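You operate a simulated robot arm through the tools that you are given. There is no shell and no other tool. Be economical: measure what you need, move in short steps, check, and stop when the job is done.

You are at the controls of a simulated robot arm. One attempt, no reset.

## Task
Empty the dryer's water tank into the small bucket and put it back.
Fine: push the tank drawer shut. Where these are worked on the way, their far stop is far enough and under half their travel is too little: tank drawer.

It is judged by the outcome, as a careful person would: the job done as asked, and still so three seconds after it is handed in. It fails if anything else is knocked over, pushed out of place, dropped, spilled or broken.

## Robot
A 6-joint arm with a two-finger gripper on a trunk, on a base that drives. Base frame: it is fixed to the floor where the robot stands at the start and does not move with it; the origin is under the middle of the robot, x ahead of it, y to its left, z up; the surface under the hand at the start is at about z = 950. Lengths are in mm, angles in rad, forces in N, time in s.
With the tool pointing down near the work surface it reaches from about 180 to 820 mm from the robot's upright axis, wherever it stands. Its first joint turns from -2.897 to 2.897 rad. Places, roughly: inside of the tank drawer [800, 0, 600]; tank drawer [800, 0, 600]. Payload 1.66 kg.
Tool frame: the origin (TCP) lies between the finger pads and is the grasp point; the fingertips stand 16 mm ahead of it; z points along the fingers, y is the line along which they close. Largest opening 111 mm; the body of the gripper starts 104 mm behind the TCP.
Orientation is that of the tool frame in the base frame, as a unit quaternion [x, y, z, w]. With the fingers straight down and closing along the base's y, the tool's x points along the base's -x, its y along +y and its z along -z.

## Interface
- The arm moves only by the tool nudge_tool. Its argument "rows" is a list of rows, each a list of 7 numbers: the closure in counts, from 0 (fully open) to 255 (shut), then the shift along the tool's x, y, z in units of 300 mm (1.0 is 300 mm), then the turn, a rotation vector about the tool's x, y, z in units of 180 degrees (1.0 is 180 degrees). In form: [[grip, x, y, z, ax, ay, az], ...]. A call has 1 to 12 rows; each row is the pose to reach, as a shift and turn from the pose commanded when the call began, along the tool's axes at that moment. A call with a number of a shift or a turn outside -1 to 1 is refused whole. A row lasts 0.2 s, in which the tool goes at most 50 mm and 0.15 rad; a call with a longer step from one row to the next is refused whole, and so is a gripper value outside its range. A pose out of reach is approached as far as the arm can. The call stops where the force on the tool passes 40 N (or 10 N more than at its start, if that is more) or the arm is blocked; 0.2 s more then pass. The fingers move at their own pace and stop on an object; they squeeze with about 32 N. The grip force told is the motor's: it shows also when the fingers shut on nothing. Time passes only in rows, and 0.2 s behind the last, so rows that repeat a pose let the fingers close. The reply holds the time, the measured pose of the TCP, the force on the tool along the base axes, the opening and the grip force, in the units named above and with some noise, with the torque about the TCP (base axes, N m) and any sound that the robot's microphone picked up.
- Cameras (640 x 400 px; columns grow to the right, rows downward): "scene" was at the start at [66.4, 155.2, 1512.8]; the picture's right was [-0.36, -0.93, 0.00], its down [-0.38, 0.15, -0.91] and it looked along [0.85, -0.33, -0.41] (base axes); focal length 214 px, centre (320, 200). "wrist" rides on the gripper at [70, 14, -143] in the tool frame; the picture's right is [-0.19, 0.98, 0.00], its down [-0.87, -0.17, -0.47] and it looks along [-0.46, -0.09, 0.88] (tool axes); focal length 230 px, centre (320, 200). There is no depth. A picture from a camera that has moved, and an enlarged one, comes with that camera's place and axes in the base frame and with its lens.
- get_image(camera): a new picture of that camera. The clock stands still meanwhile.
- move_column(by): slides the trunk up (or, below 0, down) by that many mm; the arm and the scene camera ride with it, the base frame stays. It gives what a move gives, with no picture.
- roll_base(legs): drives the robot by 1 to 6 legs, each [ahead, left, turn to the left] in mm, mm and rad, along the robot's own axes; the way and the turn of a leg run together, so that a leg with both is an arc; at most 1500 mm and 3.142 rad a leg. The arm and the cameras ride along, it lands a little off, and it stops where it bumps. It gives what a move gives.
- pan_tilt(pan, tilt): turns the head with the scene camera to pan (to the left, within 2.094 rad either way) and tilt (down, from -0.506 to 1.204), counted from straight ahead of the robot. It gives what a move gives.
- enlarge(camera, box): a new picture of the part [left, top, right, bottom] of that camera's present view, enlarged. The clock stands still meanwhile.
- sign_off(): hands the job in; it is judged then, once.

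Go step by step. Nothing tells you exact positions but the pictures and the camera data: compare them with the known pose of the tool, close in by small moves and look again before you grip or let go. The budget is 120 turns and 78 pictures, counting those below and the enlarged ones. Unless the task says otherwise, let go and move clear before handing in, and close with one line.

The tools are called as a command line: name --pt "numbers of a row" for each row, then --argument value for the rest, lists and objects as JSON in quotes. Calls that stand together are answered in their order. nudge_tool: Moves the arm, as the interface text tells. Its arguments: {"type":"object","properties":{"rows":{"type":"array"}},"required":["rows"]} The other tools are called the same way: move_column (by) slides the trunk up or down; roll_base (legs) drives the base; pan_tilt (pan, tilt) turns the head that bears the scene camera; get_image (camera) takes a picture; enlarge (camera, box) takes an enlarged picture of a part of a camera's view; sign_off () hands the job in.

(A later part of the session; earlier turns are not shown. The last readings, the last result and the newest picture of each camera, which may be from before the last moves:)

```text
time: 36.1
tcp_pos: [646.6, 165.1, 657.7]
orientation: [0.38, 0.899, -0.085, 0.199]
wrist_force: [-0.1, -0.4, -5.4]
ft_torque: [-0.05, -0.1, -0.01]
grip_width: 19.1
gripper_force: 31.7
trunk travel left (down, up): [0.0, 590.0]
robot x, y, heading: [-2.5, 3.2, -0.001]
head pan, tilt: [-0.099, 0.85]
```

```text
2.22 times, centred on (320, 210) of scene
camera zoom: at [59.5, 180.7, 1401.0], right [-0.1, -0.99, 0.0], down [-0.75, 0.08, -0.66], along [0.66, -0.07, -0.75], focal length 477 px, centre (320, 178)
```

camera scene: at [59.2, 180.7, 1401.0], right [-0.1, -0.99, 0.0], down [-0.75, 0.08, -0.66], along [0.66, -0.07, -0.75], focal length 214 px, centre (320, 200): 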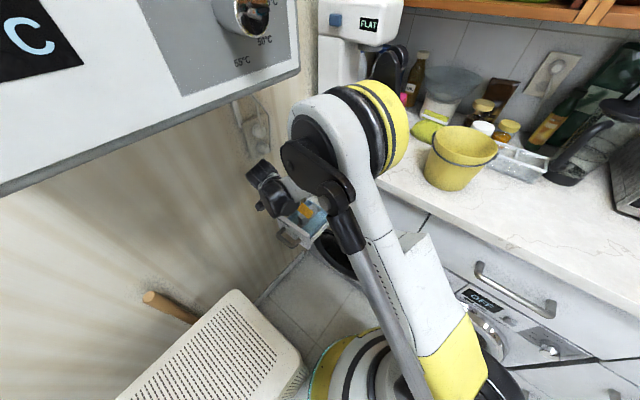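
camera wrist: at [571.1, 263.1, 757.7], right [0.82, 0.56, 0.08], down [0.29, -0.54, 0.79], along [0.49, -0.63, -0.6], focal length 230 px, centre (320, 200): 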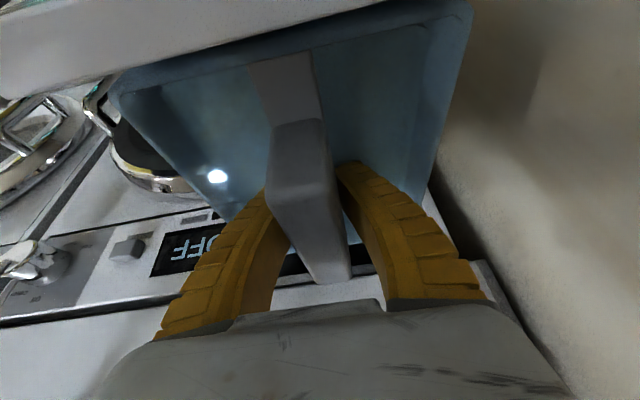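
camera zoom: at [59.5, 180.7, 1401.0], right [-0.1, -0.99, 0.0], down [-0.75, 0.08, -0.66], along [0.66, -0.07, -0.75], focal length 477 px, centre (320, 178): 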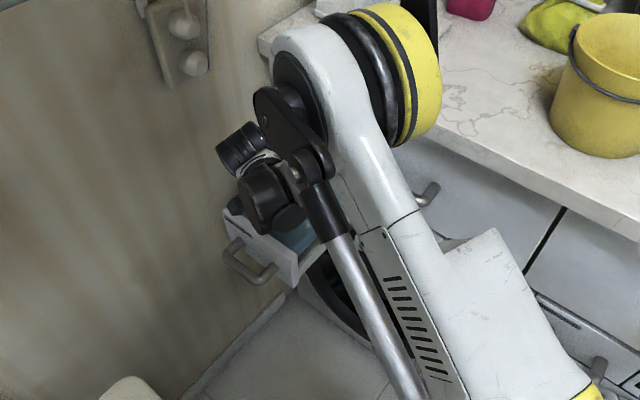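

The tank is coming up, level and light (about 5 N). I'll keep lifting until it clears the front panel.

nudge_tool --pt "255 -0.014 0 -0.03 0 0 0" --pt "255 -0.028 0 -0.06 0 0 0" --pt "255 -0.042 0 -0.09 0 0 0" --pt "255 -0.056 0 -0.12 0 0 0" --pt "255 -0.07 0 -0.15 0 0 0" --pt "255 -0.084 0 -0.18 0 0 0" --pt "255 -0.098 0 -0.21 0 0 0" --pt "255 -0.112 0 -0.24 0 0 0"

get_image --camera "wrist"

enlarge --camera "scene" --box '[200, 120, 440, 300]'

```text
time: 37.9
tcp_pos: [647.9, 164.4, 736.8]
orientation: [0.38, 0.899, -0.085, 0.199]
wrist_force: [0.0, 0.2, -5.5]
ft_torque: [-0.03, -0.06, -0.01]
grip_width: 19.0
gripper_force: 31.9
trunk travel left (down, up): [0.0, 590.0]
robot x, y, heading: [-0.1, 0.3, -0.002]
head pan, tilt: [-0.099, 0.85]
```

```text
39 pictures are left
camera wrist: at [570.9, 263.3, 836.5], right [0.82, 0.56, 0.08], down [0.29, -0.54, 0.79], along [0.49, -0.63, -0.6], focal length 230 px, centre (320, 200)
```

wrist: 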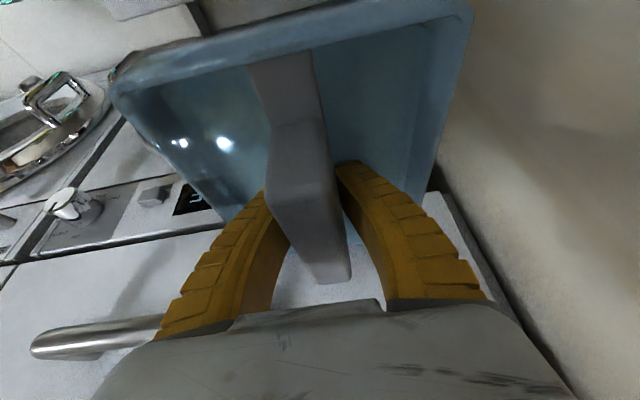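

```text
2.22 times, centred on (320, 210) of scene
camera zoom: at [59.6, 180.8, 1400.9], right [-0.1, -0.99, 0.0], down [-0.75, 0.08, -0.66], along [0.66, -0.07, -0.75], focal length 477 px, centre (320, 178)
```

zoom: 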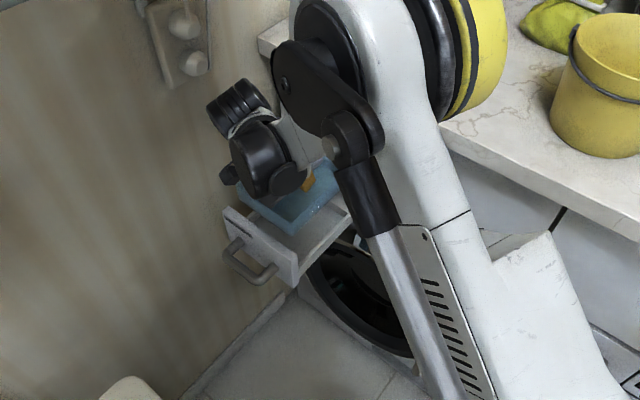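

The tank is clear of the drawer. I'll lift a little more and slide it straight out past the front panel, keeping it level.

nudge_tool --pt "255 -0.014 0 -0.03 0 0 0" --pt "255 -0.028 0 -0.06 0 0 0" --pt "255 0.02 0 -0.08 0 0 0" --pt "255 0.08 0 -0.11 0 0 0" --pt "255 0.14 0 -0.138 0 0 0" --pt "255 0.2 0 -0.166 0 0 0" --pt "255 0.26 0 -0.194 0 0 0" --pt "255 0.32 0 -0.222 0 0 0" --pt "255 0.36 0 -0.24 0 0 0"

get_image --camera "wrist"

get_image --camera "scene"

```text
time: 39.9
tcp_pos: [556.6, 256.6, 758.1]
orientation: [0.38, 0.899, -0.084, 0.199]
wrist_force: [-0.1, 0.2, -4.6]
ft_torque: [-0.03, -0.07, -0.01]
grip_width: 19.4
gripper_force: 32.4
trunk travel left (down, up): [0.0, 590.0]
robot x, y, heading: [-1.7, -2.3, 0.001]
head pan, tilt: [-0.099, 0.85]
```

```text
37 pictures are left
camera wrist: at [480.7, 355.1, 856.7], right [0.82, 0.56, 0.08], down [0.29, -0.54, 0.79], along [0.49, -0.63, -0.6], focal length 230 px, centre (320, 200)
```

wrist: 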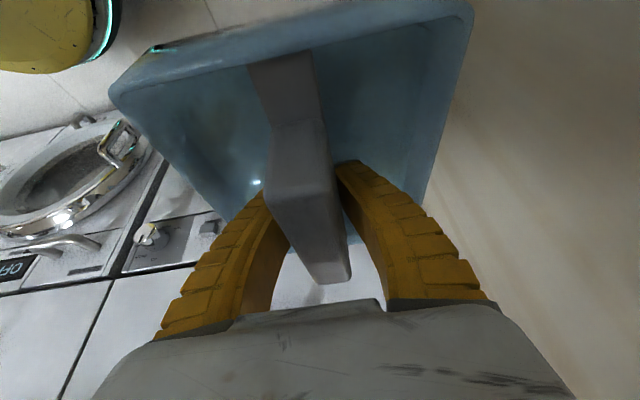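

```text
36 pictures are left
camera scene: at [59.5, 180.9, 1400.9], right [-0.1, -0.99, 0.0], down [-0.75, 0.08, -0.66], along [0.66, -0.07, -0.75], focal length 214 px, centre (320, 200)
```

scene: 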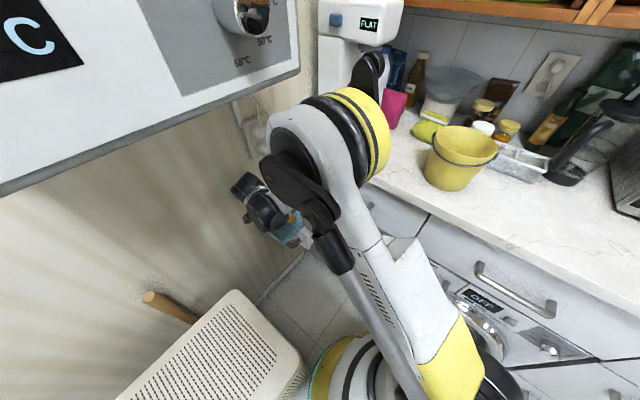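

The tank is out at u −575, v 212. I'll drive the robot 400 mm right along the counter, away from the wall and heater, before raising the trunk.

roll_base --legs '[[-141, -141, 0], [-141, -141, 0]]'

get_image --camera "scene"

```text
time: 42.7
tcp_pos: [273.6, -26.3, 757.3]
orientation: [0.379, 0.9, -0.084, 0.2]
wrist_force: [0.6, 0.3, -5.0]
ft_torque: [-0.07, -0.04, 0.0]
grip_width: 19.5
gripper_force: 32.0
trunk travel left (down, up): [0.0, 590.0]
robot x, y, heading: [-282.9, -285.1, 0.005]
head pan, tilt: [-0.099, 0.85]
```

```text
35 pictures are left
camera scene: at [-223.5, -101.2, 1401.0], right [-0.1, -0.99, 0.0], down [-0.75, 0.08, -0.66], along [0.66, -0.07, -0.75], focal length 214 px, centre (320, 200)
```

scene: 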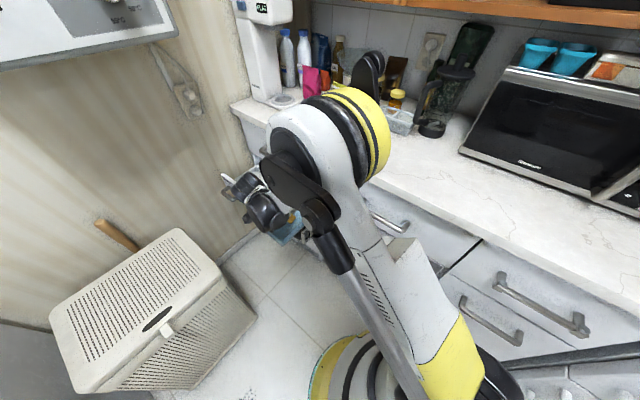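

Clear of the heater. Now I'll raise the trunk so the tank comes above counter and bucket height.

move_column --by 450

pan_tilt --pan 0.0 --tilt 1.1

get_image --camera "scene"

get_image --camera "wrist"

```text
refused: 450 is not a number from -400 to 400
```

```text
time: 43.5
tcp_pos: [273.7, -26.8, 756.3]
orientation: [0.38, 0.899, -0.084, 0.2]
wrist_force: [0.1, 0.8, -4.8]
ft_torque: [-0.02, -0.04, 0.0]
grip_width: 19.3
gripper_force: 31.9
trunk travel left (down, up): [0.0, 590.0]
robot x, y, heading: [-280.8, -283.1, -0.002]
head pan, tilt: [0.0, 1.1]
```

```text
34 pictures are left
camera scene: at [-238.1, -93.4, 1383.2], right [0.0, -1.0, 0.0], down [-0.89, 0.0, -0.45], along [0.45, 0.0, -0.89], focal length 214 px, centre (320, 200)
```

scene: 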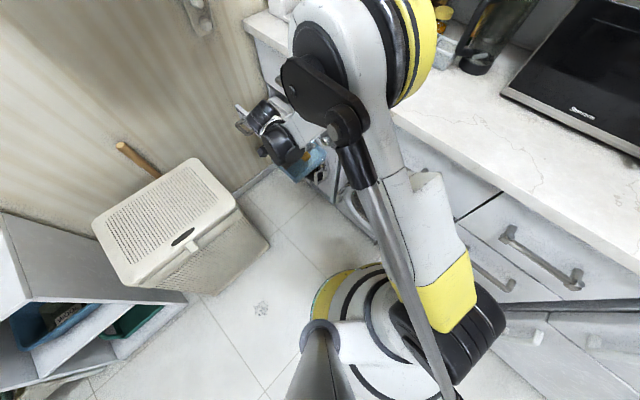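

```text
33 pictures are left
camera wrist: at [198.0, 72.7, 856.7], right [0.82, 0.56, 0.08], down [0.29, -0.54, 0.79], along [0.49, -0.63, -0.6], focal length 230 px, centre (320, 200)
```

wrist: 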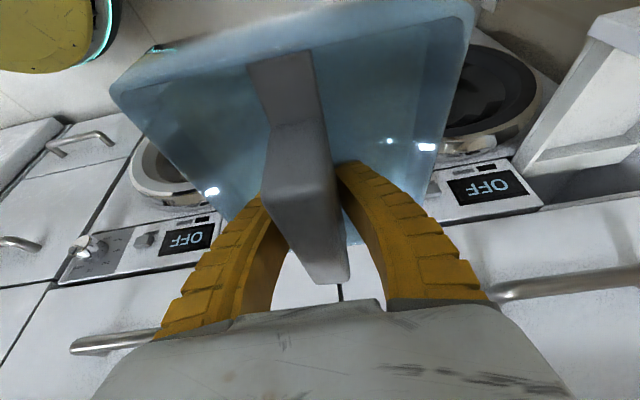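

The lift is limited to 400 per call, so I'll raise 400.

move_column --by 400

pan_tilt --pan 0.0 --tilt 0.95

get_image --camera "scene"

```text
time: 47.3
tcp_pos: [274.4, -26.8, 1158.6]
orientation: [0.38, 0.9, -0.084, 0.199]
wrist_force: [-0.2, -0.6, -6.3]
ft_torque: [-0.07, -0.06, 0.01]
grip_width: 19.8
gripper_force: 32.3
trunk travel left (down, up): [-400.0, 190.0]
robot x, y, heading: [-281.1, -281.9, -0.004]
head pan, tilt: [0.0, 1.1]
```

```text
time: 48.0
tcp_pos: [274.3, -25.6, 1158.1]
orientation: [0.38, 0.899, -0.085, 0.2]
wrist_force: [0.2, -0.5, -4.8]
ft_torque: [-0.04, -0.05, -0.02]
grip_width: 20.1
gripper_force: 31.9
trunk travel left (down, up): [-400.0, 190.0]
robot x, y, heading: [-281.5, -285.8, -0.004]
head pan, tilt: [0.0, 0.949]
```

```text
32 pictures are left
camera scene: at [-228.4, -93.4, 1793.4], right [0.0, -1.0, 0.0], down [-0.81, 0.0, -0.58], along [0.58, 0.0, -0.81], focal length 214 px, centre (320, 200)
```

scene: 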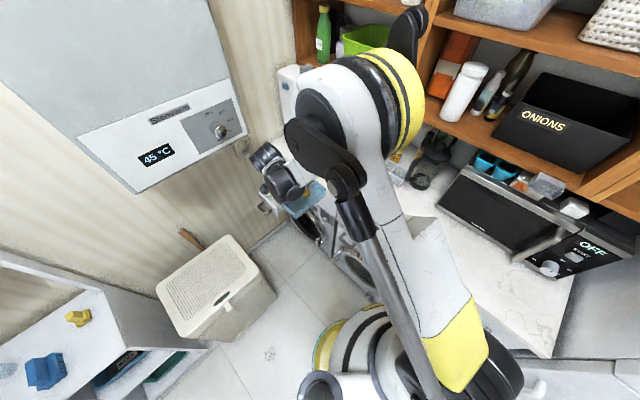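

From the earlier views I get the bucket rim at about (510, −260, 1060), radius 95. I'll drive closer, keeping the tank level, so the pour spot is within reach.

roll_base --legs '[[148, 64, 0]]'

pan_tilt --pan -0.7 --tilt 0.9

get_image --camera "scene"

```text
time: 49.4
tcp_pos: [420.8, 39.6, 1156.3]
orientation: [0.379, 0.9, -0.084, 0.199]
wrist_force: [0.3, 0.1, -5.0]
ft_torque: [-0.06, 0.0, -0.02]
grip_width: 20.3
gripper_force: 31.8
trunk travel left (down, up): [-400.0, 190.0]
robot x, y, heading: [-137.2, -220.0, -0.002]
head pan, tilt: [0.0, 0.949]
```

```text
time: 50.5
tcp_pos: [419.8, 37.9, 1157.1]
orientation: [0.38, 0.899, -0.084, 0.2]
wrist_force: [-0.6, 0.1, -4.9]
ft_torque: [-0.06, -0.06, 0.0]
grip_width: 20.0
gripper_force: 31.8
trunk travel left (down, up): [-400.0, 190.0]
robot x, y, heading: [-135.8, -219.1, -0.005]
head pan, tilt: [-0.7, 0.901]
```

```text
31 pictures are left
camera scene: at [-97.5, -78.6, 1797.0], right [-0.64, -0.76, 0.0], down [-0.6, 0.51, -0.62], along [0.47, -0.4, -0.78], focal length 214 px, centre (320, 200)
```

scene: 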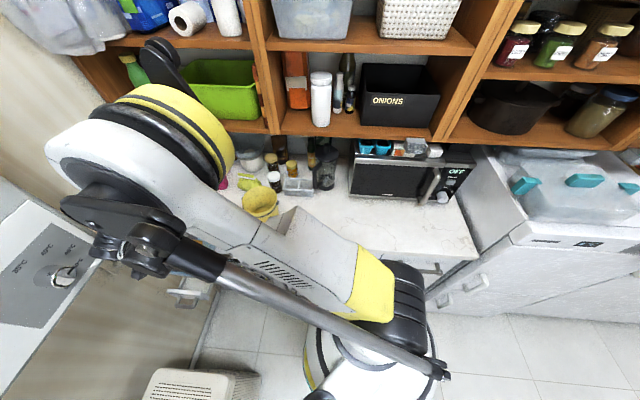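

The bucket is confirmed at about (510, −255). I'll now carry the tank level out over it, raised for clearance.

nudge_tool --pt "255 -0.06 -0.01 -0.02 0 0 0" --pt "255 -0.13 -0.02 -0.03 0 0 0" --pt "255 -0.21 -0.035 -0.02 0 0 0" --pt "255 -0.3 -0.048 0.0 0 0 0" --pt "255 -0.39 -0.062 0.03 0 0 0" --pt "255 -0.48 -0.077 0.06 0 0 0" --pt "255 -0.57 -0.091 0.09 0 0 0" --pt "255 -0.66 -0.106 0.12 0 0 0" --pt "255 -0.75 -0.12 0.15 0 0 0" --pt "255 -0.83 -0.133 0.18 0 0 0" --pt "255 -0.9 -0.144 0.21 0 0 0" --pt "255 -0.937 -0.15 0.223 0 0 0"

get_image --camera "scene"

get_image --camera "wrist"

```text
time: 53.1
tcp_pos: [585.4, -196.2, 1215.8]
orientation: [0.38, 0.899, -0.084, 0.199]
wrist_force: [-0.2, -0.3, -4.4]
ft_torque: [-0.05, -0.09, -0.01]
grip_width: 20.5
gripper_force: 31.9
trunk travel left (down, up): [-400.0, 190.0]
robot x, y, heading: [-133.4, -219.0, -0.002]
head pan, tilt: [-0.7, 0.901]
```

```text
30 pictures are left
camera scene: at [-97.3, -79.0, 1797.1], right [-0.65, -0.76, 0.0], down [-0.6, 0.51, -0.62], along [0.47, -0.4, -0.78], focal length 214 px, centre (320, 200)
```

scene: 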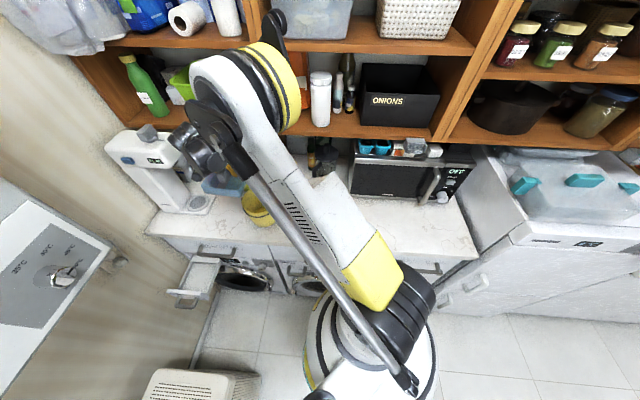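

```text
29 pictures are left
camera wrist: at [509.1, -97.8, 1314.6], right [0.82, 0.56, 0.08], down [0.29, -0.54, 0.79], along [0.49, -0.63, -0.6], focal length 230 px, centre (320, 200)
```

wrist: 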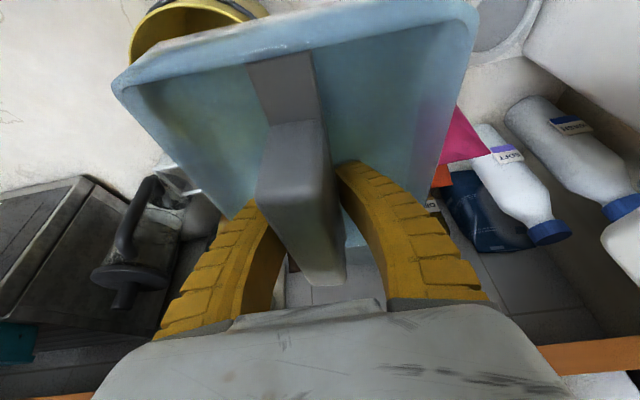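

The tank is reachable, level, and lined up so its right edge sits over the bucket. I'll tip slowly about the bar axis, shifting so the lip stays over the bucket centre.

nudge_tool --pt "255 0 -0.005 0 -0.0202 0.0003 0.0094" --pt "255 0 -0.01 0 -0.0403 0.0006 0.0188" --pt "255 0 -0.017 0 -0.0605 0.0009 0.0281" --pt "255 0 -0.024 0 -0.0807 0.0012 0.0375" --pt "255 0 -0.033 0 -0.1008 0.0016 0.0469" --pt "255 0 -0.043 0 -0.121 0.0019 0.0563" --pt "255 0 -0.055 0 -0.1412 0.0022 0.0657" --pt "255 0 -0.067 0 -0.1613 0.0025 0.075"

get_image --camera "wrist"

enlarge --camera "scene" --box '[140, 110, 320, 260]'

```text
time: 54.9
tcp_pos: [570.5, -212.5, 1215.1]
orientation: [0.42, 0.842, 0.169, 0.293]
wrist_force: [0.3, -0.8, -4.2]
ft_torque: [-0.08, -0.01, 0.0]
grip_width: 20.8
gripper_force: 32.3
trunk travel left (down, up): [-400.0, 190.0]
robot x, y, heading: [-134.9, -214.3, 0.002]
head pan, tilt: [-0.7, 0.901]
```

```text
28 pictures are left
camera wrist: at [455.1, -151.6, 1307.8], right [0.69, 0.43, 0.59], down [0.01, -0.82, 0.58], along [0.73, -0.39, -0.56], focal length 230 px, centre (320, 200)
```

wrist: 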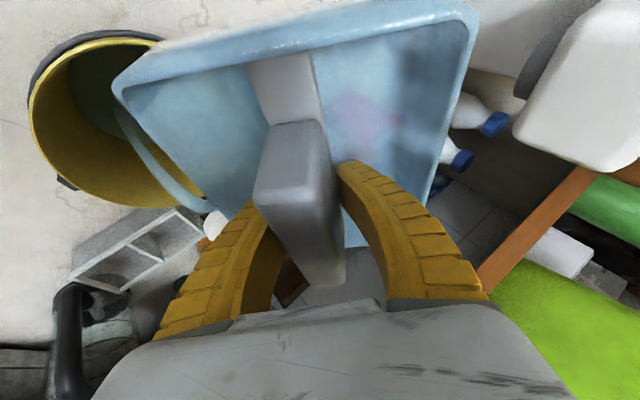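

```text
2.67 times, centred on (230, 185) of scene
camera zoom: at [-97.7, -79.3, 1797.1], right [-0.65, -0.76, 0.0], down [-0.6, 0.51, -0.62], along [0.47, -0.4, -0.78], focal length 572 px, centre (560, 240)
```

zoom: 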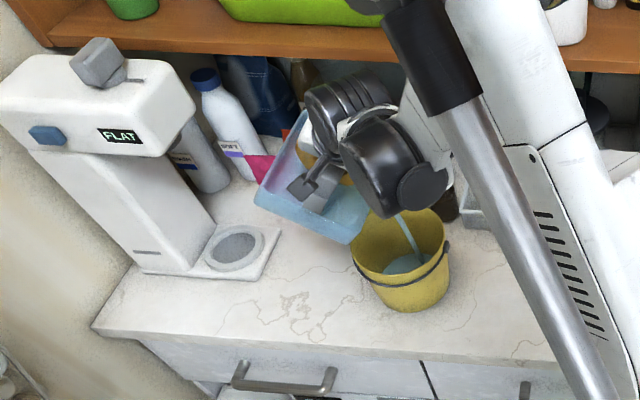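

Water is streaming into the bucket and landing centrally. I'll keep tipping slowly.

nudge_tool --pt "255 0 0 0 0 0 0" --pt "255 0 0 0 0 0 0" --pt "255 -0.003 -0.011 -0.006 -0.0202 0.0003 0.0094" --pt "255 -0.006 -0.023 -0.013 -0.0403 0.0006 0.0188" --pt "255 -0.009 -0.036 -0.02 -0.0605 0.0009 0.0281" --pt "255 -0.013 -0.049 -0.028 -0.0807 0.0012 0.0375" --pt "255 -0.017 -0.063 -0.036 -0.1008 0.0016 0.0469" --pt "255 -0.021 -0.078 -0.044 -0.121 0.0019 0.0563" --pt "255 -0.024 -0.092 -0.052 -0.1412 0.0022 0.0657" --pt "255 -0.028 -0.107 -0.061 -0.1613 0.0025 0.075"

enlarge --camera "scene" --box '[140, 110, 320, 260]'

```text
time: 57.1
tcp_pos: [550.7, -238.8, 1222.9]
orientation: [0.428, 0.72, 0.408, 0.362]
wrist_force: [-0.4, 0.3, -2.7]
ft_torque: [0.0, -0.01, 0.0]
grip_width: 22.3
gripper_force: 31.8
out of reach, approached as far as the arm can: row 10
trunk travel left (down, up): [-400.0, 190.0]
robot x, y, heading: [-138.2, -217.1, -0.003]
head pan, tilt: [-0.7, 0.901]
```

```text
2.67 times, centred on (230, 185) of scene
camera zoom: at [-97.5, -79.4, 1797.1], right [-0.65, -0.76, 0.0], down [-0.6, 0.51, -0.62], along [0.47, -0.4, -0.78], focal length 572 px, centre (560, 240)
```

zoom: 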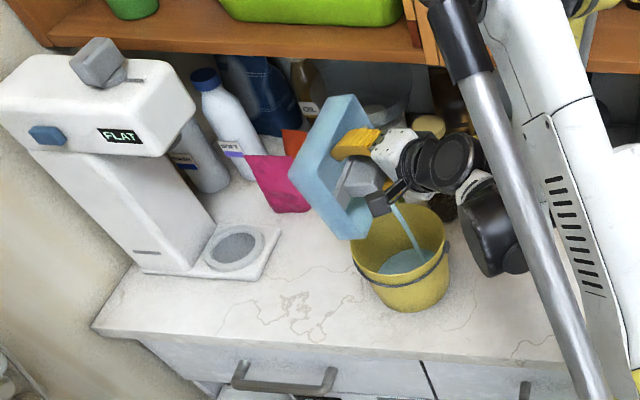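

The weight is dropping as it pours. I'll hold here to let it drain.

nudge_tool --pt "255 0 0 0 0 0 0" --pt "255 0 0 0 0 0 0" --pt "255 0 0 0 0 0 0" --pt "255 0 0 0 0 0 0" --pt "255 0 0 0 0 0 0" --pt "255 0 0 0 0 0 0" --pt "255 0 0 0 0 0 0" --pt "255 0 0 0 0 0 0" --pt "255 0 0 0 0 0 0" --pt "255 0 0 0 0 0 0"

get_image --camera "scene"

get_image --camera "wrist"

```text
time: 59.3
tcp_pos: [551.6, -240.0, 1223.5]
orientation: [0.428, 0.72, 0.408, 0.362]
wrist_force: [-0.2, 0.2, -3.1]
ft_torque: [-0.03, -0.03, -0.02]
grip_width: 22.1
gripper_force: 31.6
trunk travel left (down, up): [-400.0, 190.0]
robot x, y, heading: [-136.4, -216.5, -0.004]
head pan, tilt: [-0.7, 0.901]
```

```text
25 pictures are left
camera scene: at [-97.6, -78.9, 1797.1], right [-0.65, -0.76, 0.0], down [-0.6, 0.51, -0.62], along [0.47, -0.4, -0.78], focal length 214 px, centre (320, 200)
```

scene: 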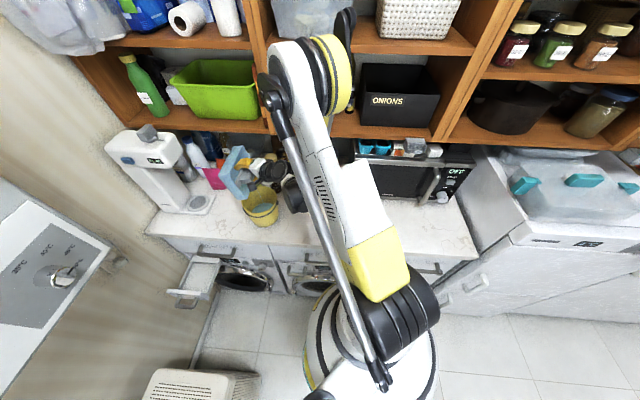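

```text
24 pictures are left
camera wrist: at [406.8, -209.9, 1281.2], right [0.39, 0.12, 0.91], down [-0.14, -0.97, 0.19], along [0.91, -0.21, -0.36], focal length 230 px, centre (320, 200)
```

wrist: 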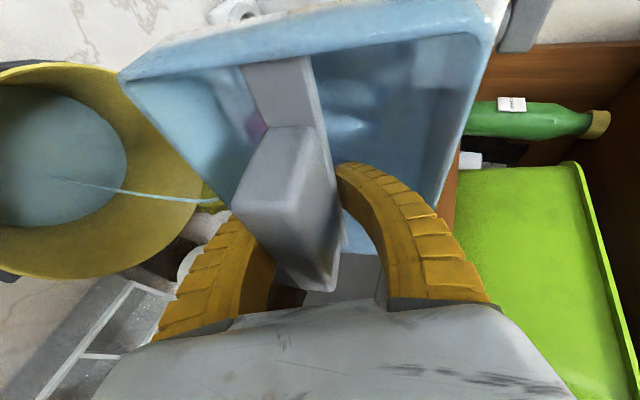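

A thin stream is still running, and the arm is near a limit in this posture. It seems too low for a near-horizontal tool, so I'll raise the hand on the arm and lower the trunk by the same amount.

nudge_tool --pt "255 -0.01 0.05 -0.022 0 0 0" --pt "255 -0.02 0.1 -0.044 0 0 0" --pt "255 -0.03 0.15 -0.066 0 0 0" --pt "255 -0.041 0.2 -0.088 0 0 0" --pt "255 -0.051 0.25 -0.11 0 0 0" --pt "255 -0.061 0.3 -0.131 0 0 0" --pt "255 -0.074 0.36 -0.158 0 0 0"

move_column --by -130

enlarge --camera "scene" --box '[140, 90, 340, 250]'

```text
time: 60.9
tcp_pos: [552.4, -238.9, 1343.2]
orientation: [0.428, 0.719, 0.409, 0.364]
wrist_force: [0.0, 0.2, -2.9]
ft_torque: [-0.02, -0.03, 0.02]
grip_width: 22.0
gripper_force: 31.9
trunk travel left (down, up): [-400.0, 190.0]
robot x, y, heading: [-134.7, -220.7, -0.003]
head pan, tilt: [-0.7, 0.901]
```

```text
time: 62.5
tcp_pos: [553.3, -240.0, 1213.7]
orientation: [0.427, 0.72, 0.408, 0.363]
wrist_force: [0.8, -0.8, -2.8]
ft_torque: [-0.04, -0.04, -0.03]
grip_width: 21.8
gripper_force: 32.0
trunk travel left (down, up): [-270.0, 320.0]
robot x, y, heading: [-137.2, -219.1, -0.004]
head pan, tilt: [-0.7, 0.901]
```

```text
2.50 times, centred on (240, 170) of scene
camera zoom: at [-97.8, -78.9, 1667.2], right [-0.65, -0.76, 0.0], down [-0.6, 0.51, -0.62], along [0.47, -0.4, -0.78], focal length 536 px, centre (520, 275)
```

zoom: 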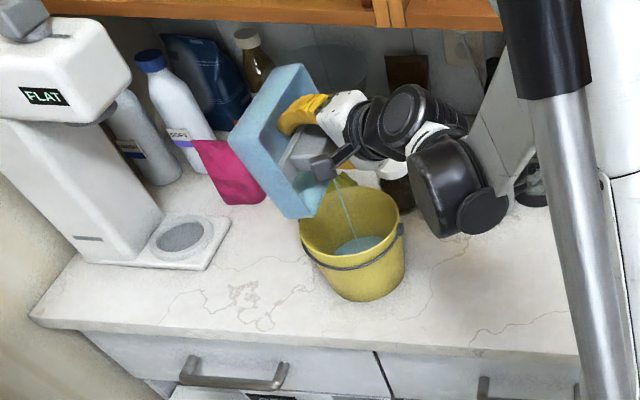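

That freed the posture. I'll keep tipping to about 100° with the lip held over the bucket.

nudge_tool --pt "255 -0.007 -0.008 -0.015 -0.0202 0.0003 0.0094" --pt "255 -0.014 -0.016 -0.03 -0.0403 0.0006 0.0188" --pt "255 -0.021 -0.024 -0.045 -0.0605 0.0009 0.0281" --pt "255 -0.028 -0.032 -0.061 -0.0807 0.0012 0.0375" --pt "255 -0.036 -0.041 -0.076 -0.1008 0.0016 0.0469" --pt "255 -0.043 -0.049 -0.091 -0.121 0.0019 0.0563" --pt "255 -0.05 -0.057 -0.106 -0.1412 0.0022 0.0657" --pt "255 -0.057 -0.065 -0.121 -0.1613 0.0025 0.075" --pt "255 -0.064 -0.073 -0.136 -0.1815 0.0028 0.0844" --pt "255 -0.064 -0.073 -0.136 -0.1815 0.0028 0.0844" --pt "255 -0.064 -0.073 -0.136 -0.1815 0.0028 0.0844" --pt "255 -0.064 -0.073 -0.136 -0.1815 0.0028 0.0844"

enlarge --camera "scene" --box '[140, 90, 340, 250]'

get_image --camera "wrist"

```text
time: 65.1
tcp_pos: [542.9, -283.6, 1241.2]
orientation: [0.397, 0.515, 0.64, 0.409]
wrist_force: [-0.3, 0.6, -2.2]
ft_torque: [-0.03, -0.03, 0.0]
grip_width: 21.4
gripper_force: 31.7
out of reach, approached as far as the arm can: row 7, 8, 9, 10, 11, 12
trunk travel left (down, up): [-270.0, 320.0]
robot x, y, heading: [-138.5, -219.6, -0.0]
head pan, tilt: [-0.7, 0.901]
```

```text
2.50 times, centred on (240, 170) of scene
camera zoom: at [-97.7, -78.9, 1667.1], right [-0.65, -0.76, 0.0], down [-0.6, 0.51, -0.62], along [0.47, -0.4, -0.78], focal length 536 px, centre (520, 275)
```

zoom: 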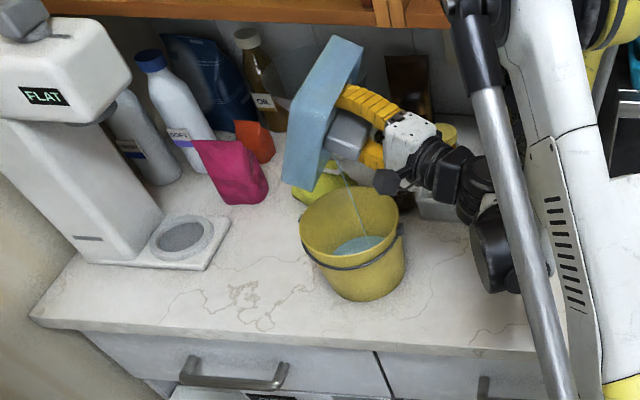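

```text
21 pictures are left
camera wrist: at [384.0, -267.9, 1237.9], right [-0.04, -0.31, 0.95], down [-0.12, -0.94, -0.31], along [0.99, -0.12, 0.01], focal length 230 px, centre (320, 200)
```

wrist: 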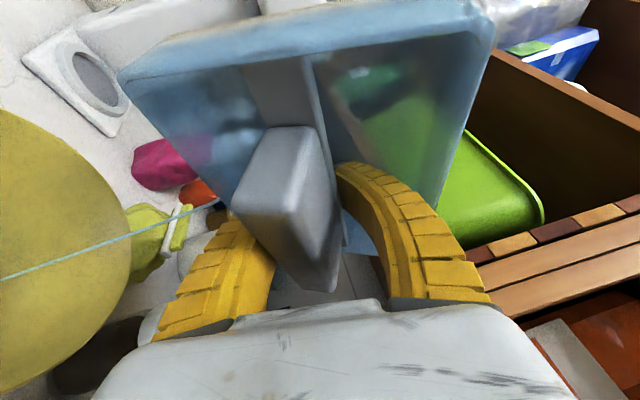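

Tipped to about 100°, with the stream nearly finished and still landing in the bucket. I'll hold to drain.

nudge_tool --pt "255 0 0 0 0 0 0" --pt "255 0 0 0 0 0 0" --pt "255 0 0 0 0 0 0" --pt "255 0 0 0 0 0 0" --pt "255 0 0 0 0 0 0" --pt "255 0 0 0 0 0 0" --pt "255 0 0 0 0 0 0" --pt "255 0 0 0 0 0 0" --pt "255 0 0 0 0 0 0" --pt "255 0 0 0 0 0 0" --pt "255 0 0 0 0 0 0" --pt "255 0 0 0 0 0 0"

nudge_tool --pt "255 0 0 0 0 0 0" --pt "255 0 0 0 0 0 0" --pt "255 0 0 0 0 0 0" --pt "255 0 0 0 0 0 0" --pt "255 0 0 0 0 0 0" --pt "255 0 0 0 0 0 0" --pt "255 0 0 0 0 0 0" --pt "255 0 0 0 0 0 0" --pt "255 0 0 0 0 0 0" --pt "255 0 0 0 0 0 0"

enlarge --camera "scene" --box '[190, 110, 310, 220]'

```text
time: 67.7
tcp_pos: [540.9, -283.6, 1241.3]
orientation: [0.397, 0.517, 0.639, 0.409]
wrist_force: [-0.2, 0.3, -2.3]
ft_torque: [-0.03, -0.04, -0.02]
grip_width: 21.6
gripper_force: 32.3
trunk travel left (down, up): [-270.0, 320.0]
robot x, y, heading: [-136.2, -221.8, 0.0]
head pan, tilt: [-0.7, 0.901]
```

```text
time: 69.9
tcp_pos: [542.7, -283.5, 1239.3]
orientation: [0.397, 0.516, 0.639, 0.408]
wrist_force: [-0.2, -0.7, -2.6]
ft_torque: [-0.05, -0.03, -0.01]
grip_width: 21.3
gripper_force: 31.7
trunk travel left (down, up): [-270.0, 320.0]
robot x, y, heading: [-133.0, -220.4, -0.001]
head pan, tilt: [-0.7, 0.901]
```

```text
3.64 times, centred on (250, 165) of scene
camera zoom: at [-97.7, -78.9, 1667.1], right [-0.65, -0.76, 0.0], down [-0.6, 0.51, -0.62], along [0.47, -0.4, -0.78], focal length 780 px, centre (574, 327)
```

zoom: 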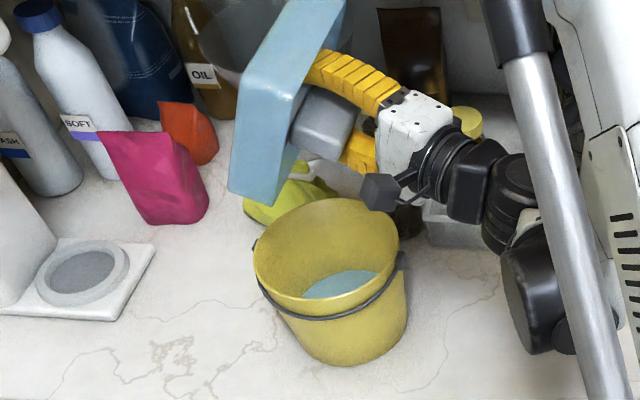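

Drained: no stream, and the weight is steady at about 2.4 N. I'll reverse the tip back to level over the bucket.

nudge_tool --pt "255 0.0155 -0.0066 0.0333 0.042 -0.0006 -0.0195" --pt "255 0.0315 -0.0135 0.0677 0.084 -0.0013 -0.0391" --pt "255 0.0476 -0.0204 0.1022 0.126 -0.002 -0.0586" --pt "255 0.0636 -0.0273 0.1366 0.168 -0.0026 -0.0782" --pt "255 0.0792 -0.034 0.17 0.21 -0.0033 -0.0977" --pt "255 0.094 -0.0403 0.202 0.252 -0.0039 -0.1172" --pt "255 0.1075 -0.0461 0.2308 0.294 -0.0046 -0.1368" --pt "255 0.1195 -0.0512 0.2566 0.336 -0.0052 -0.1563" --pt "255 0.13 -0.0557 0.2792 0.378 -0.0059 -0.1759" --pt "255 0.1383 -0.0593 0.297 0.42 -0.0065 -0.1954" --pt "255 0.1449 -0.0621 0.311 0.462 -0.0072 -0.2149" --pt "255 0.149 -0.0639 0.32 0.504 -0.0078 -0.2345"

get_image --camera "wrist"

get_image --camera "scene"

```text
time: 72.5
tcp_pos: [619.1, -206.8, 1239.1]
orientation: [0.379, 0.899, -0.086, 0.2]
wrist_force: [0.0, 0.2, -2.1]
ft_torque: [-0.06, -0.01, -0.01]
grip_width: 21.9
gripper_force: 32.2
trunk travel left (down, up): [-270.0, 320.0]
robot x, y, heading: [-137.9, -215.3, -0.003]
head pan, tilt: [-0.7, 0.901]
```

```text
19 pictures are left
camera wrist: at [542.7, -107.6, 1338.5], right [0.82, 0.56, 0.08], down [0.29, -0.53, 0.79], along [0.49, -0.63, -0.6], focal length 230 px, centre (320, 200)
```

wrist: 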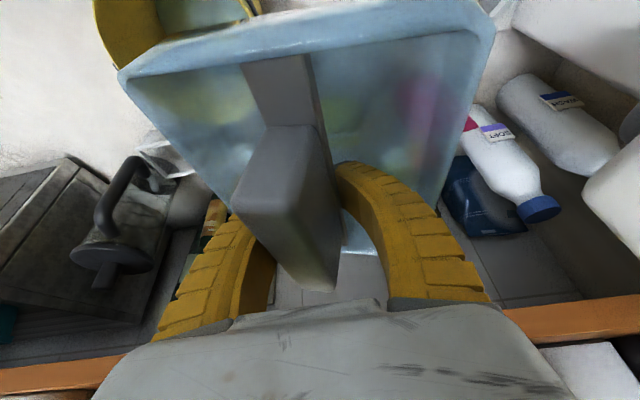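

```text
18 pictures are left
camera scene: at [-96.7, -78.2, 1667.0], right [-0.65, -0.76, 0.0], down [-0.6, 0.51, -0.62], along [0.47, -0.4, -0.78], focal length 214 px, centre (320, 200)
```

scene: 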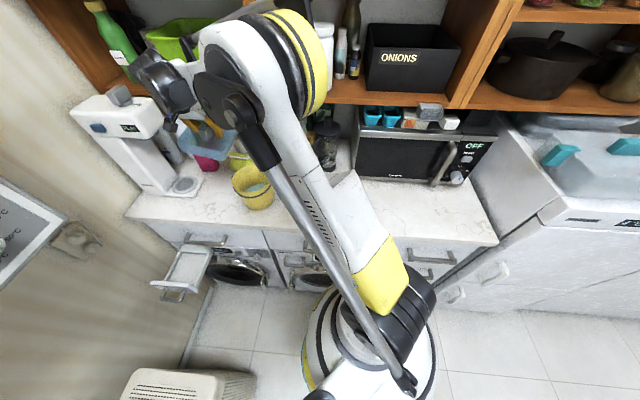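

The tank is empty and level. I'll retract straight back off the counter, staying clear of the heater.

nudge_tool --pt "255 0.06 -0.01 -0.028 0 0 0" --pt "255 0.14 -0.02 -0.065 0 0 0" --pt "255 0.22 -0.032 -0.102 0 0 0" --pt "255 0.3 -0.044 -0.14 0 0 0" --pt "255 0.38 -0.055 -0.177 0 0 0" --pt "255 0.46 -0.067 -0.214 0 0 0" --pt "255 0.54 -0.079 -0.251 0 0 0" --pt "255 0.62 -0.09 -0.289 0 0 0" --pt "255 0.7 -0.102 -0.326 0 0 0" --pt "255 0.78 -0.114 -0.363 0 0 0" --pt "255 0.86 -0.125 -0.4 0 0 0" --pt "255 0.941 -0.137 -0.438 0 0 0"

roll_base --legs '[[-148, -64, 0]]'

move_column --by -270

```text
time: 75.1
tcp_pos: [370.8, -11.1, 1239.4]
orientation: [0.38, 0.899, -0.085, 0.199]
wrist_force: [0.0, -0.8, -2.3]
ft_torque: [-0.05, -0.04, -0.02]
grip_width: 21.7
gripper_force: 32.1
trunk travel left (down, up): [-270.0, 320.0]
robot x, y, heading: [-136.4, -217.8, 0.001]
head pan, tilt: [-0.7, 0.901]
```

```text
time: 76.5
tcp_pos: [224.1, -75.6, 1240.1]
orientation: [0.38, 0.899, -0.085, 0.199]
wrist_force: [0.2, -0.1, -2.3]
ft_torque: [0.0, -0.09, 0.01]
grip_width: 21.3
gripper_force: 31.8
trunk travel left (down, up): [-270.0, 320.0]
robot x, y, heading: [-281.4, -285.0, 0.0]
head pan, tilt: [-0.7, 0.901]
```

```text
time: 79.2
tcp_pos: [224.7, -75.0, 969.7]
orientation: [0.38, 0.9, -0.084, 0.199]
wrist_force: [0.5, -0.8, -2.2]
ft_torque: [-0.04, -0.06, 0.01]
grip_width: 21.5
gripper_force: 32.0
trunk travel left (down, up): [0.0, 590.0]
robot x, y, heading: [-280.7, -282.5, 0.0]
head pan, tilt: [-0.7, 0.901]
```

Now down beside the counter to carrying height, then drive back left to the drawer.

nudge_tool --pt "255 0.034 0.03 0.0735 0 0 0" --pt "255 0.068 0.06 0.147 0 0 0" --pt "255 0.103 0.09 0.2205 0 0 0" --pt "255 0.137 0.12 0.294 0 0 0" --pt "255 0.171 0.15 0.3675 0 0 0" --pt "255 0.206 0.18 0.441 0 0 0" --pt "255 0.24 0.21 0.5145 0 0 0" --pt "255 0.274 0.24 0.588 0 0 0"

roll_base --legs '[[141, 141, 0], [141, 141, 0]]'

get_image --camera "wrist"

```text
time: 81.0
tcp_pos: [275.6, -26.8, 774.9]
orientation: [0.38, 0.899, -0.084, 0.199]
wrist_force: [-0.7, 0.0, -2.1]
ft_torque: [0.0, -0.04, -0.03]
grip_width: 21.2
gripper_force: 32.2
trunk travel left (down, up): [0.0, 590.0]
robot x, y, heading: [-283.0, -283.6, -0.0]
head pan, tilt: [-0.7, 0.901]
```

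```text
time: 83.8
tcp_pos: [558.6, 255.4, 775.6]
orientation: [0.379, 0.9, -0.085, 0.2]
wrist_force: [-0.2, 0.0, -3.1]
ft_torque: [-0.01, 0.01, 0.02]
grip_width: 20.7
gripper_force: 31.9
trunk travel left (down, up): [0.0, 590.0]
robot x, y, heading: [-1.0, -2.8, -0.002]
head pan, tilt: [-0.7, 0.901]
```

```text
17 pictures are left
camera wrist: at [483.3, 354.0, 875.1], right [0.82, 0.56, 0.08], down [0.29, -0.54, 0.79], along [0.49, -0.63, -0.6], focal length 230 px, centre (320, 200)
```

wrist: 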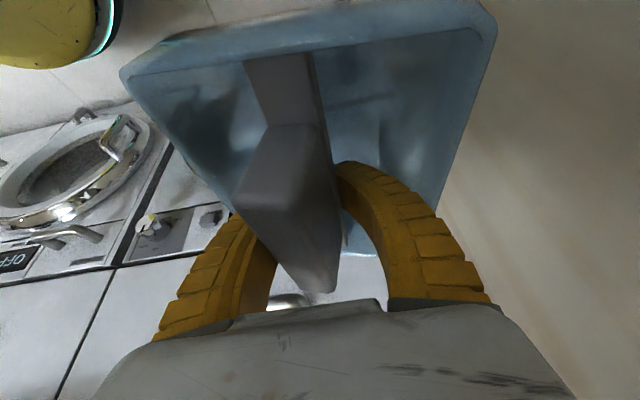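

Compared with the pickup view, the tank has yawed about 4–5° in the grip. I'll rotate the tool to compensate and check again.

nudge_tool --pt "255 0 0 0 -0.0054 0 -0.0115" --pt "255 0 0 0 -0.0107 0 -0.023" --pt "255 0 0 0 -0.0107 0 -0.023"

get_image --camera "wrist"

pan_tilt --pan -0.1 --tilt 0.85

enlarge --camera "scene" --box '[200, 120, 440, 300]'

```text
time: 84.6
tcp_pos: [559.6, 254.6, 775.7]
orientation: [0.343, 0.914, -0.076, 0.202]
wrist_force: [0.1, -0.2, -2.4]
ft_torque: [-0.01, -0.02, 0.02]
grip_width: 21.0
gripper_force: 31.7
trunk travel left (down, up): [0.0, 590.0]
robot x, y, heading: [-0.2, -5.0, -0.001]
head pan, tilt: [-0.7, 0.901]
```

```text
16 pictures are left
camera wrist: at [475.8, 347.3, 875.1], right [0.78, 0.63, 0.08], down [0.33, -0.51, 0.79], along [0.54, -0.59, -0.6], focal length 230 px, centre (320, 200)
```

wrist: 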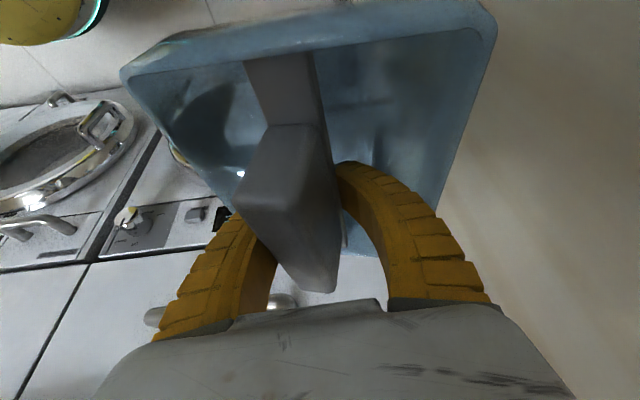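

```text
time: 85.6
tcp_pos: [559.4, 255.6, 775.7]
orientation: [0.343, 0.914, -0.076, 0.203]
wrist_force: [-0.6, 0.1, -2.5]
ft_torque: [-0.06, 0.0, 0.01]
grip_width: 20.8
gripper_force: 32.2
trunk travel left (down, up): [0.0, 590.0]
robot x, y, heading: [0.6, -0.3, 0.003]
head pan, tilt: [-0.099, 0.85]
```

```text
2.22 times, centred on (320, 210) of scene
camera zoom: at [58.7, 179.2, 1401.0], right [-0.1, -0.99, 0.0], down [-0.75, 0.08, -0.66], along [0.66, -0.07, -0.75], focal length 477 px, centre (320, 178)
```

zoom: 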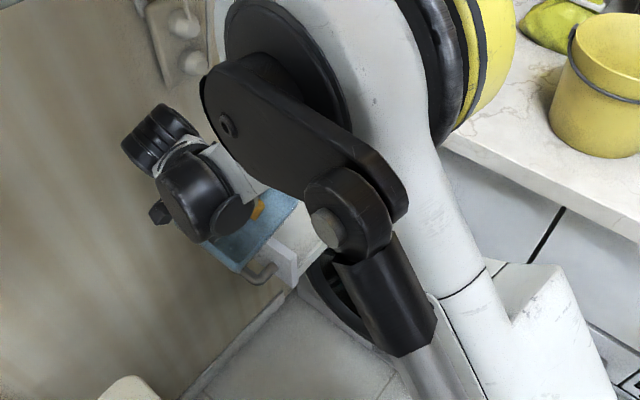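

Yaw is now corrected and the offsets are only about 2 mm. I'll move the tank back in over the drawer.

nudge_tool --pt "255 -0.077 -0.009 0.036 0 0 0" --pt "255 -0.154 -0.017 0.072 0 0 0" --pt "255 -0.231 -0.026 0.108 0 0 0" --pt "255 -0.308 -0.034 0.143 0 0 0" --pt "255 -0.384 -0.043 0.179 0 0 0" --pt "255 -0.384 -0.043 0.179 0 0 0"

nudge_tool --pt "255 0.028 0 0.06 0 0 0" --pt "255 0.056 0 0.121 0 0 0" --pt "255 0.085 0 0.181 0 0 0"

get_image --camera "wrist"

enlarge --camera "scene" --box '[220, 140, 400, 280]'

```text
time: 87.0
tcp_pos: [647.7, 161.3, 775.9]
orientation: [0.343, 0.914, -0.076, 0.203]
wrist_force: [-0.2, 0.3, -2.8]
ft_torque: [-0.01, -0.06, 0.04]
grip_width: 21.0
gripper_force: 31.9
trunk travel left (down, up): [0.0, 590.0]
robot x, y, heading: [-0.3, -2.6, -0.002]
head pan, tilt: [-0.099, 0.85]
```

```text
time: 87.8
tcp_pos: [646.5, 161.6, 715.4]
orientation: [0.343, 0.914, -0.076, 0.202]
wrist_force: [0.5, 0.2, -2.8]
ft_torque: [0.02, -0.06, 0.0]
grip_width: 21.0
gripper_force: 32.0
trunk travel left (down, up): [0.0, 590.0]
robot x, y, heading: [2.2, -1.4, 0.005]
head pan, tilt: [-0.099, 0.85]
```

```text
14 pictures are left
camera wrist: at [562.9, 254.4, 814.8], right [0.78, 0.63, 0.08], down [0.33, -0.51, 0.79], along [0.54, -0.59, -0.6], focal length 230 px, centre (320, 200)
```

wrist: 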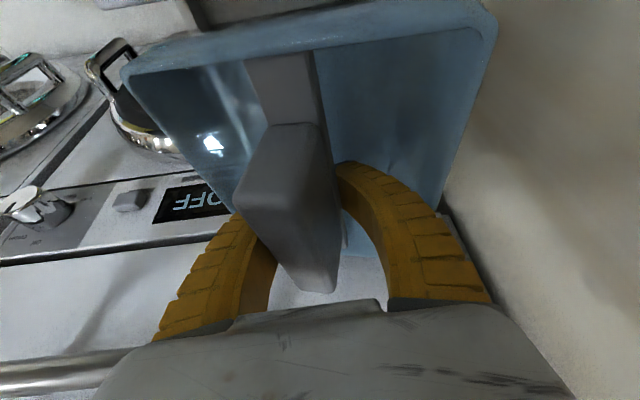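

```text
2.86 times, centred on (310, 210) of scene
camera zoom: at [58.8, 179.3, 1400.9], right [-0.1, -0.99, 0.0], down [-0.75, 0.07, -0.66], along [0.66, -0.07, -0.75], focal length 613 px, centre (349, 171)
```

zoom: 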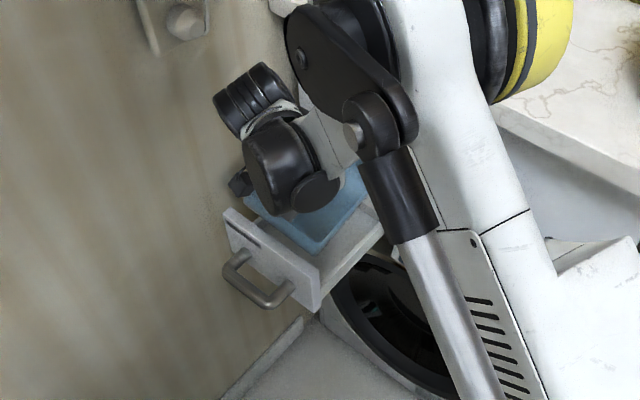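

It looks aligned with the drawer. I'll lower slowly and watch the force.

nudge_tool --pt "255 0.014 0 0.03 0 0 0" --pt "255 0.028 0 0.06 0 0 0" --pt "255 0.042 0 0.09 0 0 0" --pt "255 0.049 0 0.105 0 0 0"

nudge_tool --pt "255 0.01 0 0.021 0 0 0" --pt "255 0.02 0 0.042 0 0 0" --pt "255 0.03 0 0.063 0 0 0" --pt "255 0.04 0 0.085 0 0 0" --pt "255 0.05 0 0.107 0 0 0"

get_image --camera "wrist"

```text
time: 88.8
tcp_pos: [647.1, 161.6, 681.8]
orientation: [0.343, 0.914, -0.076, 0.203]
wrist_force: [0.3, 0.4, -2.5]
ft_torque: [-0.03, -0.01, -0.01]
grip_width: 20.9
gripper_force: 31.8
trunk travel left (down, up): [0.0, 590.0]
robot x, y, heading: [0.7, -1.1, -0.002]
head pan, tilt: [-0.099, 0.85]
```

```text
time: 90.0
tcp_pos: [647.2, 162.7, 645.7]
orientation: [0.343, 0.914, -0.077, 0.203]
wrist_force: [-0.5, 0.0, -3.0]
ft_torque: [-0.07, -0.04, -0.04]
grip_width: 20.7
gripper_force: 32.0
trunk travel left (down, up): [0.0, 590.0]
robot x, y, heading: [-1.0, 0.4, 0.002]
head pan, tilt: [-0.099, 0.85]
```

```text
12 pictures are left
camera wrist: at [562.8, 254.1, 744.9], right [0.78, 0.63, 0.08], down [0.33, -0.51, 0.79], along [0.54, -0.59, -0.6], focal length 230 px, centre (320, 200)
```

wrist: 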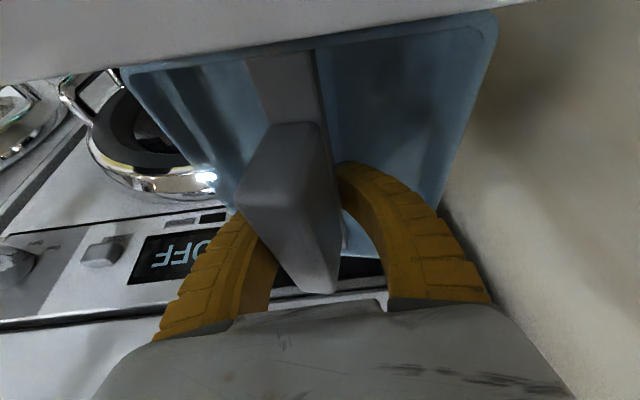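

Entering freely with no contact force. I'll lower the last ~27 mm in small steps.

nudge_tool --pt "255 0.0085 0 0.018 0 0 0" --pt "255 0.017 0 0.036 0 0 0" --pt "255 0.0255 0 0.054 0 0 0" --pt "255 0.032 0 0.069 0 0 0"

nudge_tool --pt "255 0.003 0 0.006 0 0 0" --pt "255 0.006 0 0.012 0 0 0"

get_image --camera "wrist"

```text
time: 91.0
tcp_pos: [646.0, 162.1, 622.4]
orientation: [0.342, 0.914, -0.076, 0.203]
wrist_force: [-0.6, 0.6, -2.7]
ft_torque: [-0.01, -0.05, -0.03]
grip_width: 19.9
gripper_force: 31.8
trunk travel left (down, up): [0.0, 590.0]
robot x, y, heading: [-2.8, -3.4, -0.001]
head pan, tilt: [-0.099, 0.85]
```

```text
time: 91.6
tcp_pos: [646.5, 162.2, 618.4]
orientation: [0.342, 0.914, -0.076, 0.203]
wrist_force: [-0.7, -0.2, -1.9]
ft_torque: [-0.08, -0.05, 0.0]
grip_width: 20.0
gripper_force: 32.3
trunk travel left (down, up): [0.0, 590.0]
robot x, y, heading: [-0.3, -3.5, 0.003]
head pan, tilt: [-0.099, 0.85]
```

```text
11 pictures are left
camera wrist: at [562.6, 254.2, 718.1], right [0.78, 0.63, 0.08], down [0.33, -0.51, 0.79], along [0.54, -0.59, -0.6], focal length 230 px, centre (320, 200)
```

wrist: 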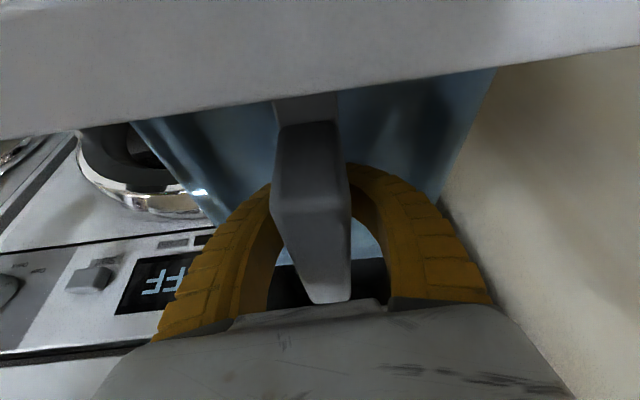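

The tank's weight is still mostly on the gripper, so I'll ease down until it rests.

nudge_tool --pt "255 0.003 0 0.006 0 0 0" --pt "255 0.006 0 0.012 0 0 0"

nudge_tool --pt "255 0.003 0 0.006 0 0 0" --pt "255 0.006 0 0.012 0 0 0"

```text
time: 92.2
tcp_pos: [646.5, 162.5, 614.8]
orientation: [0.342, 0.915, -0.075, 0.202]
wrist_force: [0.8, -0.4, -1.0]
ft_torque: [-0.02, 0.08, 0.03]
grip_width: 19.5
gripper_force: 31.8
trunk travel left (down, up): [0.0, 590.0]
robot x, y, heading: [-1.9, 0.3, -0.002]
head pan, tilt: [-0.099, 0.85]
```

```text
time: 92.8
tcp_pos: [646.8, 161.8, 611.4]
orientation: [0.343, 0.914, -0.075, 0.203]
wrist_force: [4.4, -1.0, 9.4]
ft_torque: [0.56, 0.91, -0.13]
grip_width: 19.7
gripper_force: 31.9
trunk travel left (down, up): [0.0, 590.0]
robot x, y, heading: [-0.2, -3.1, 0.005]
head pan, tilt: [-0.099, 0.85]
```

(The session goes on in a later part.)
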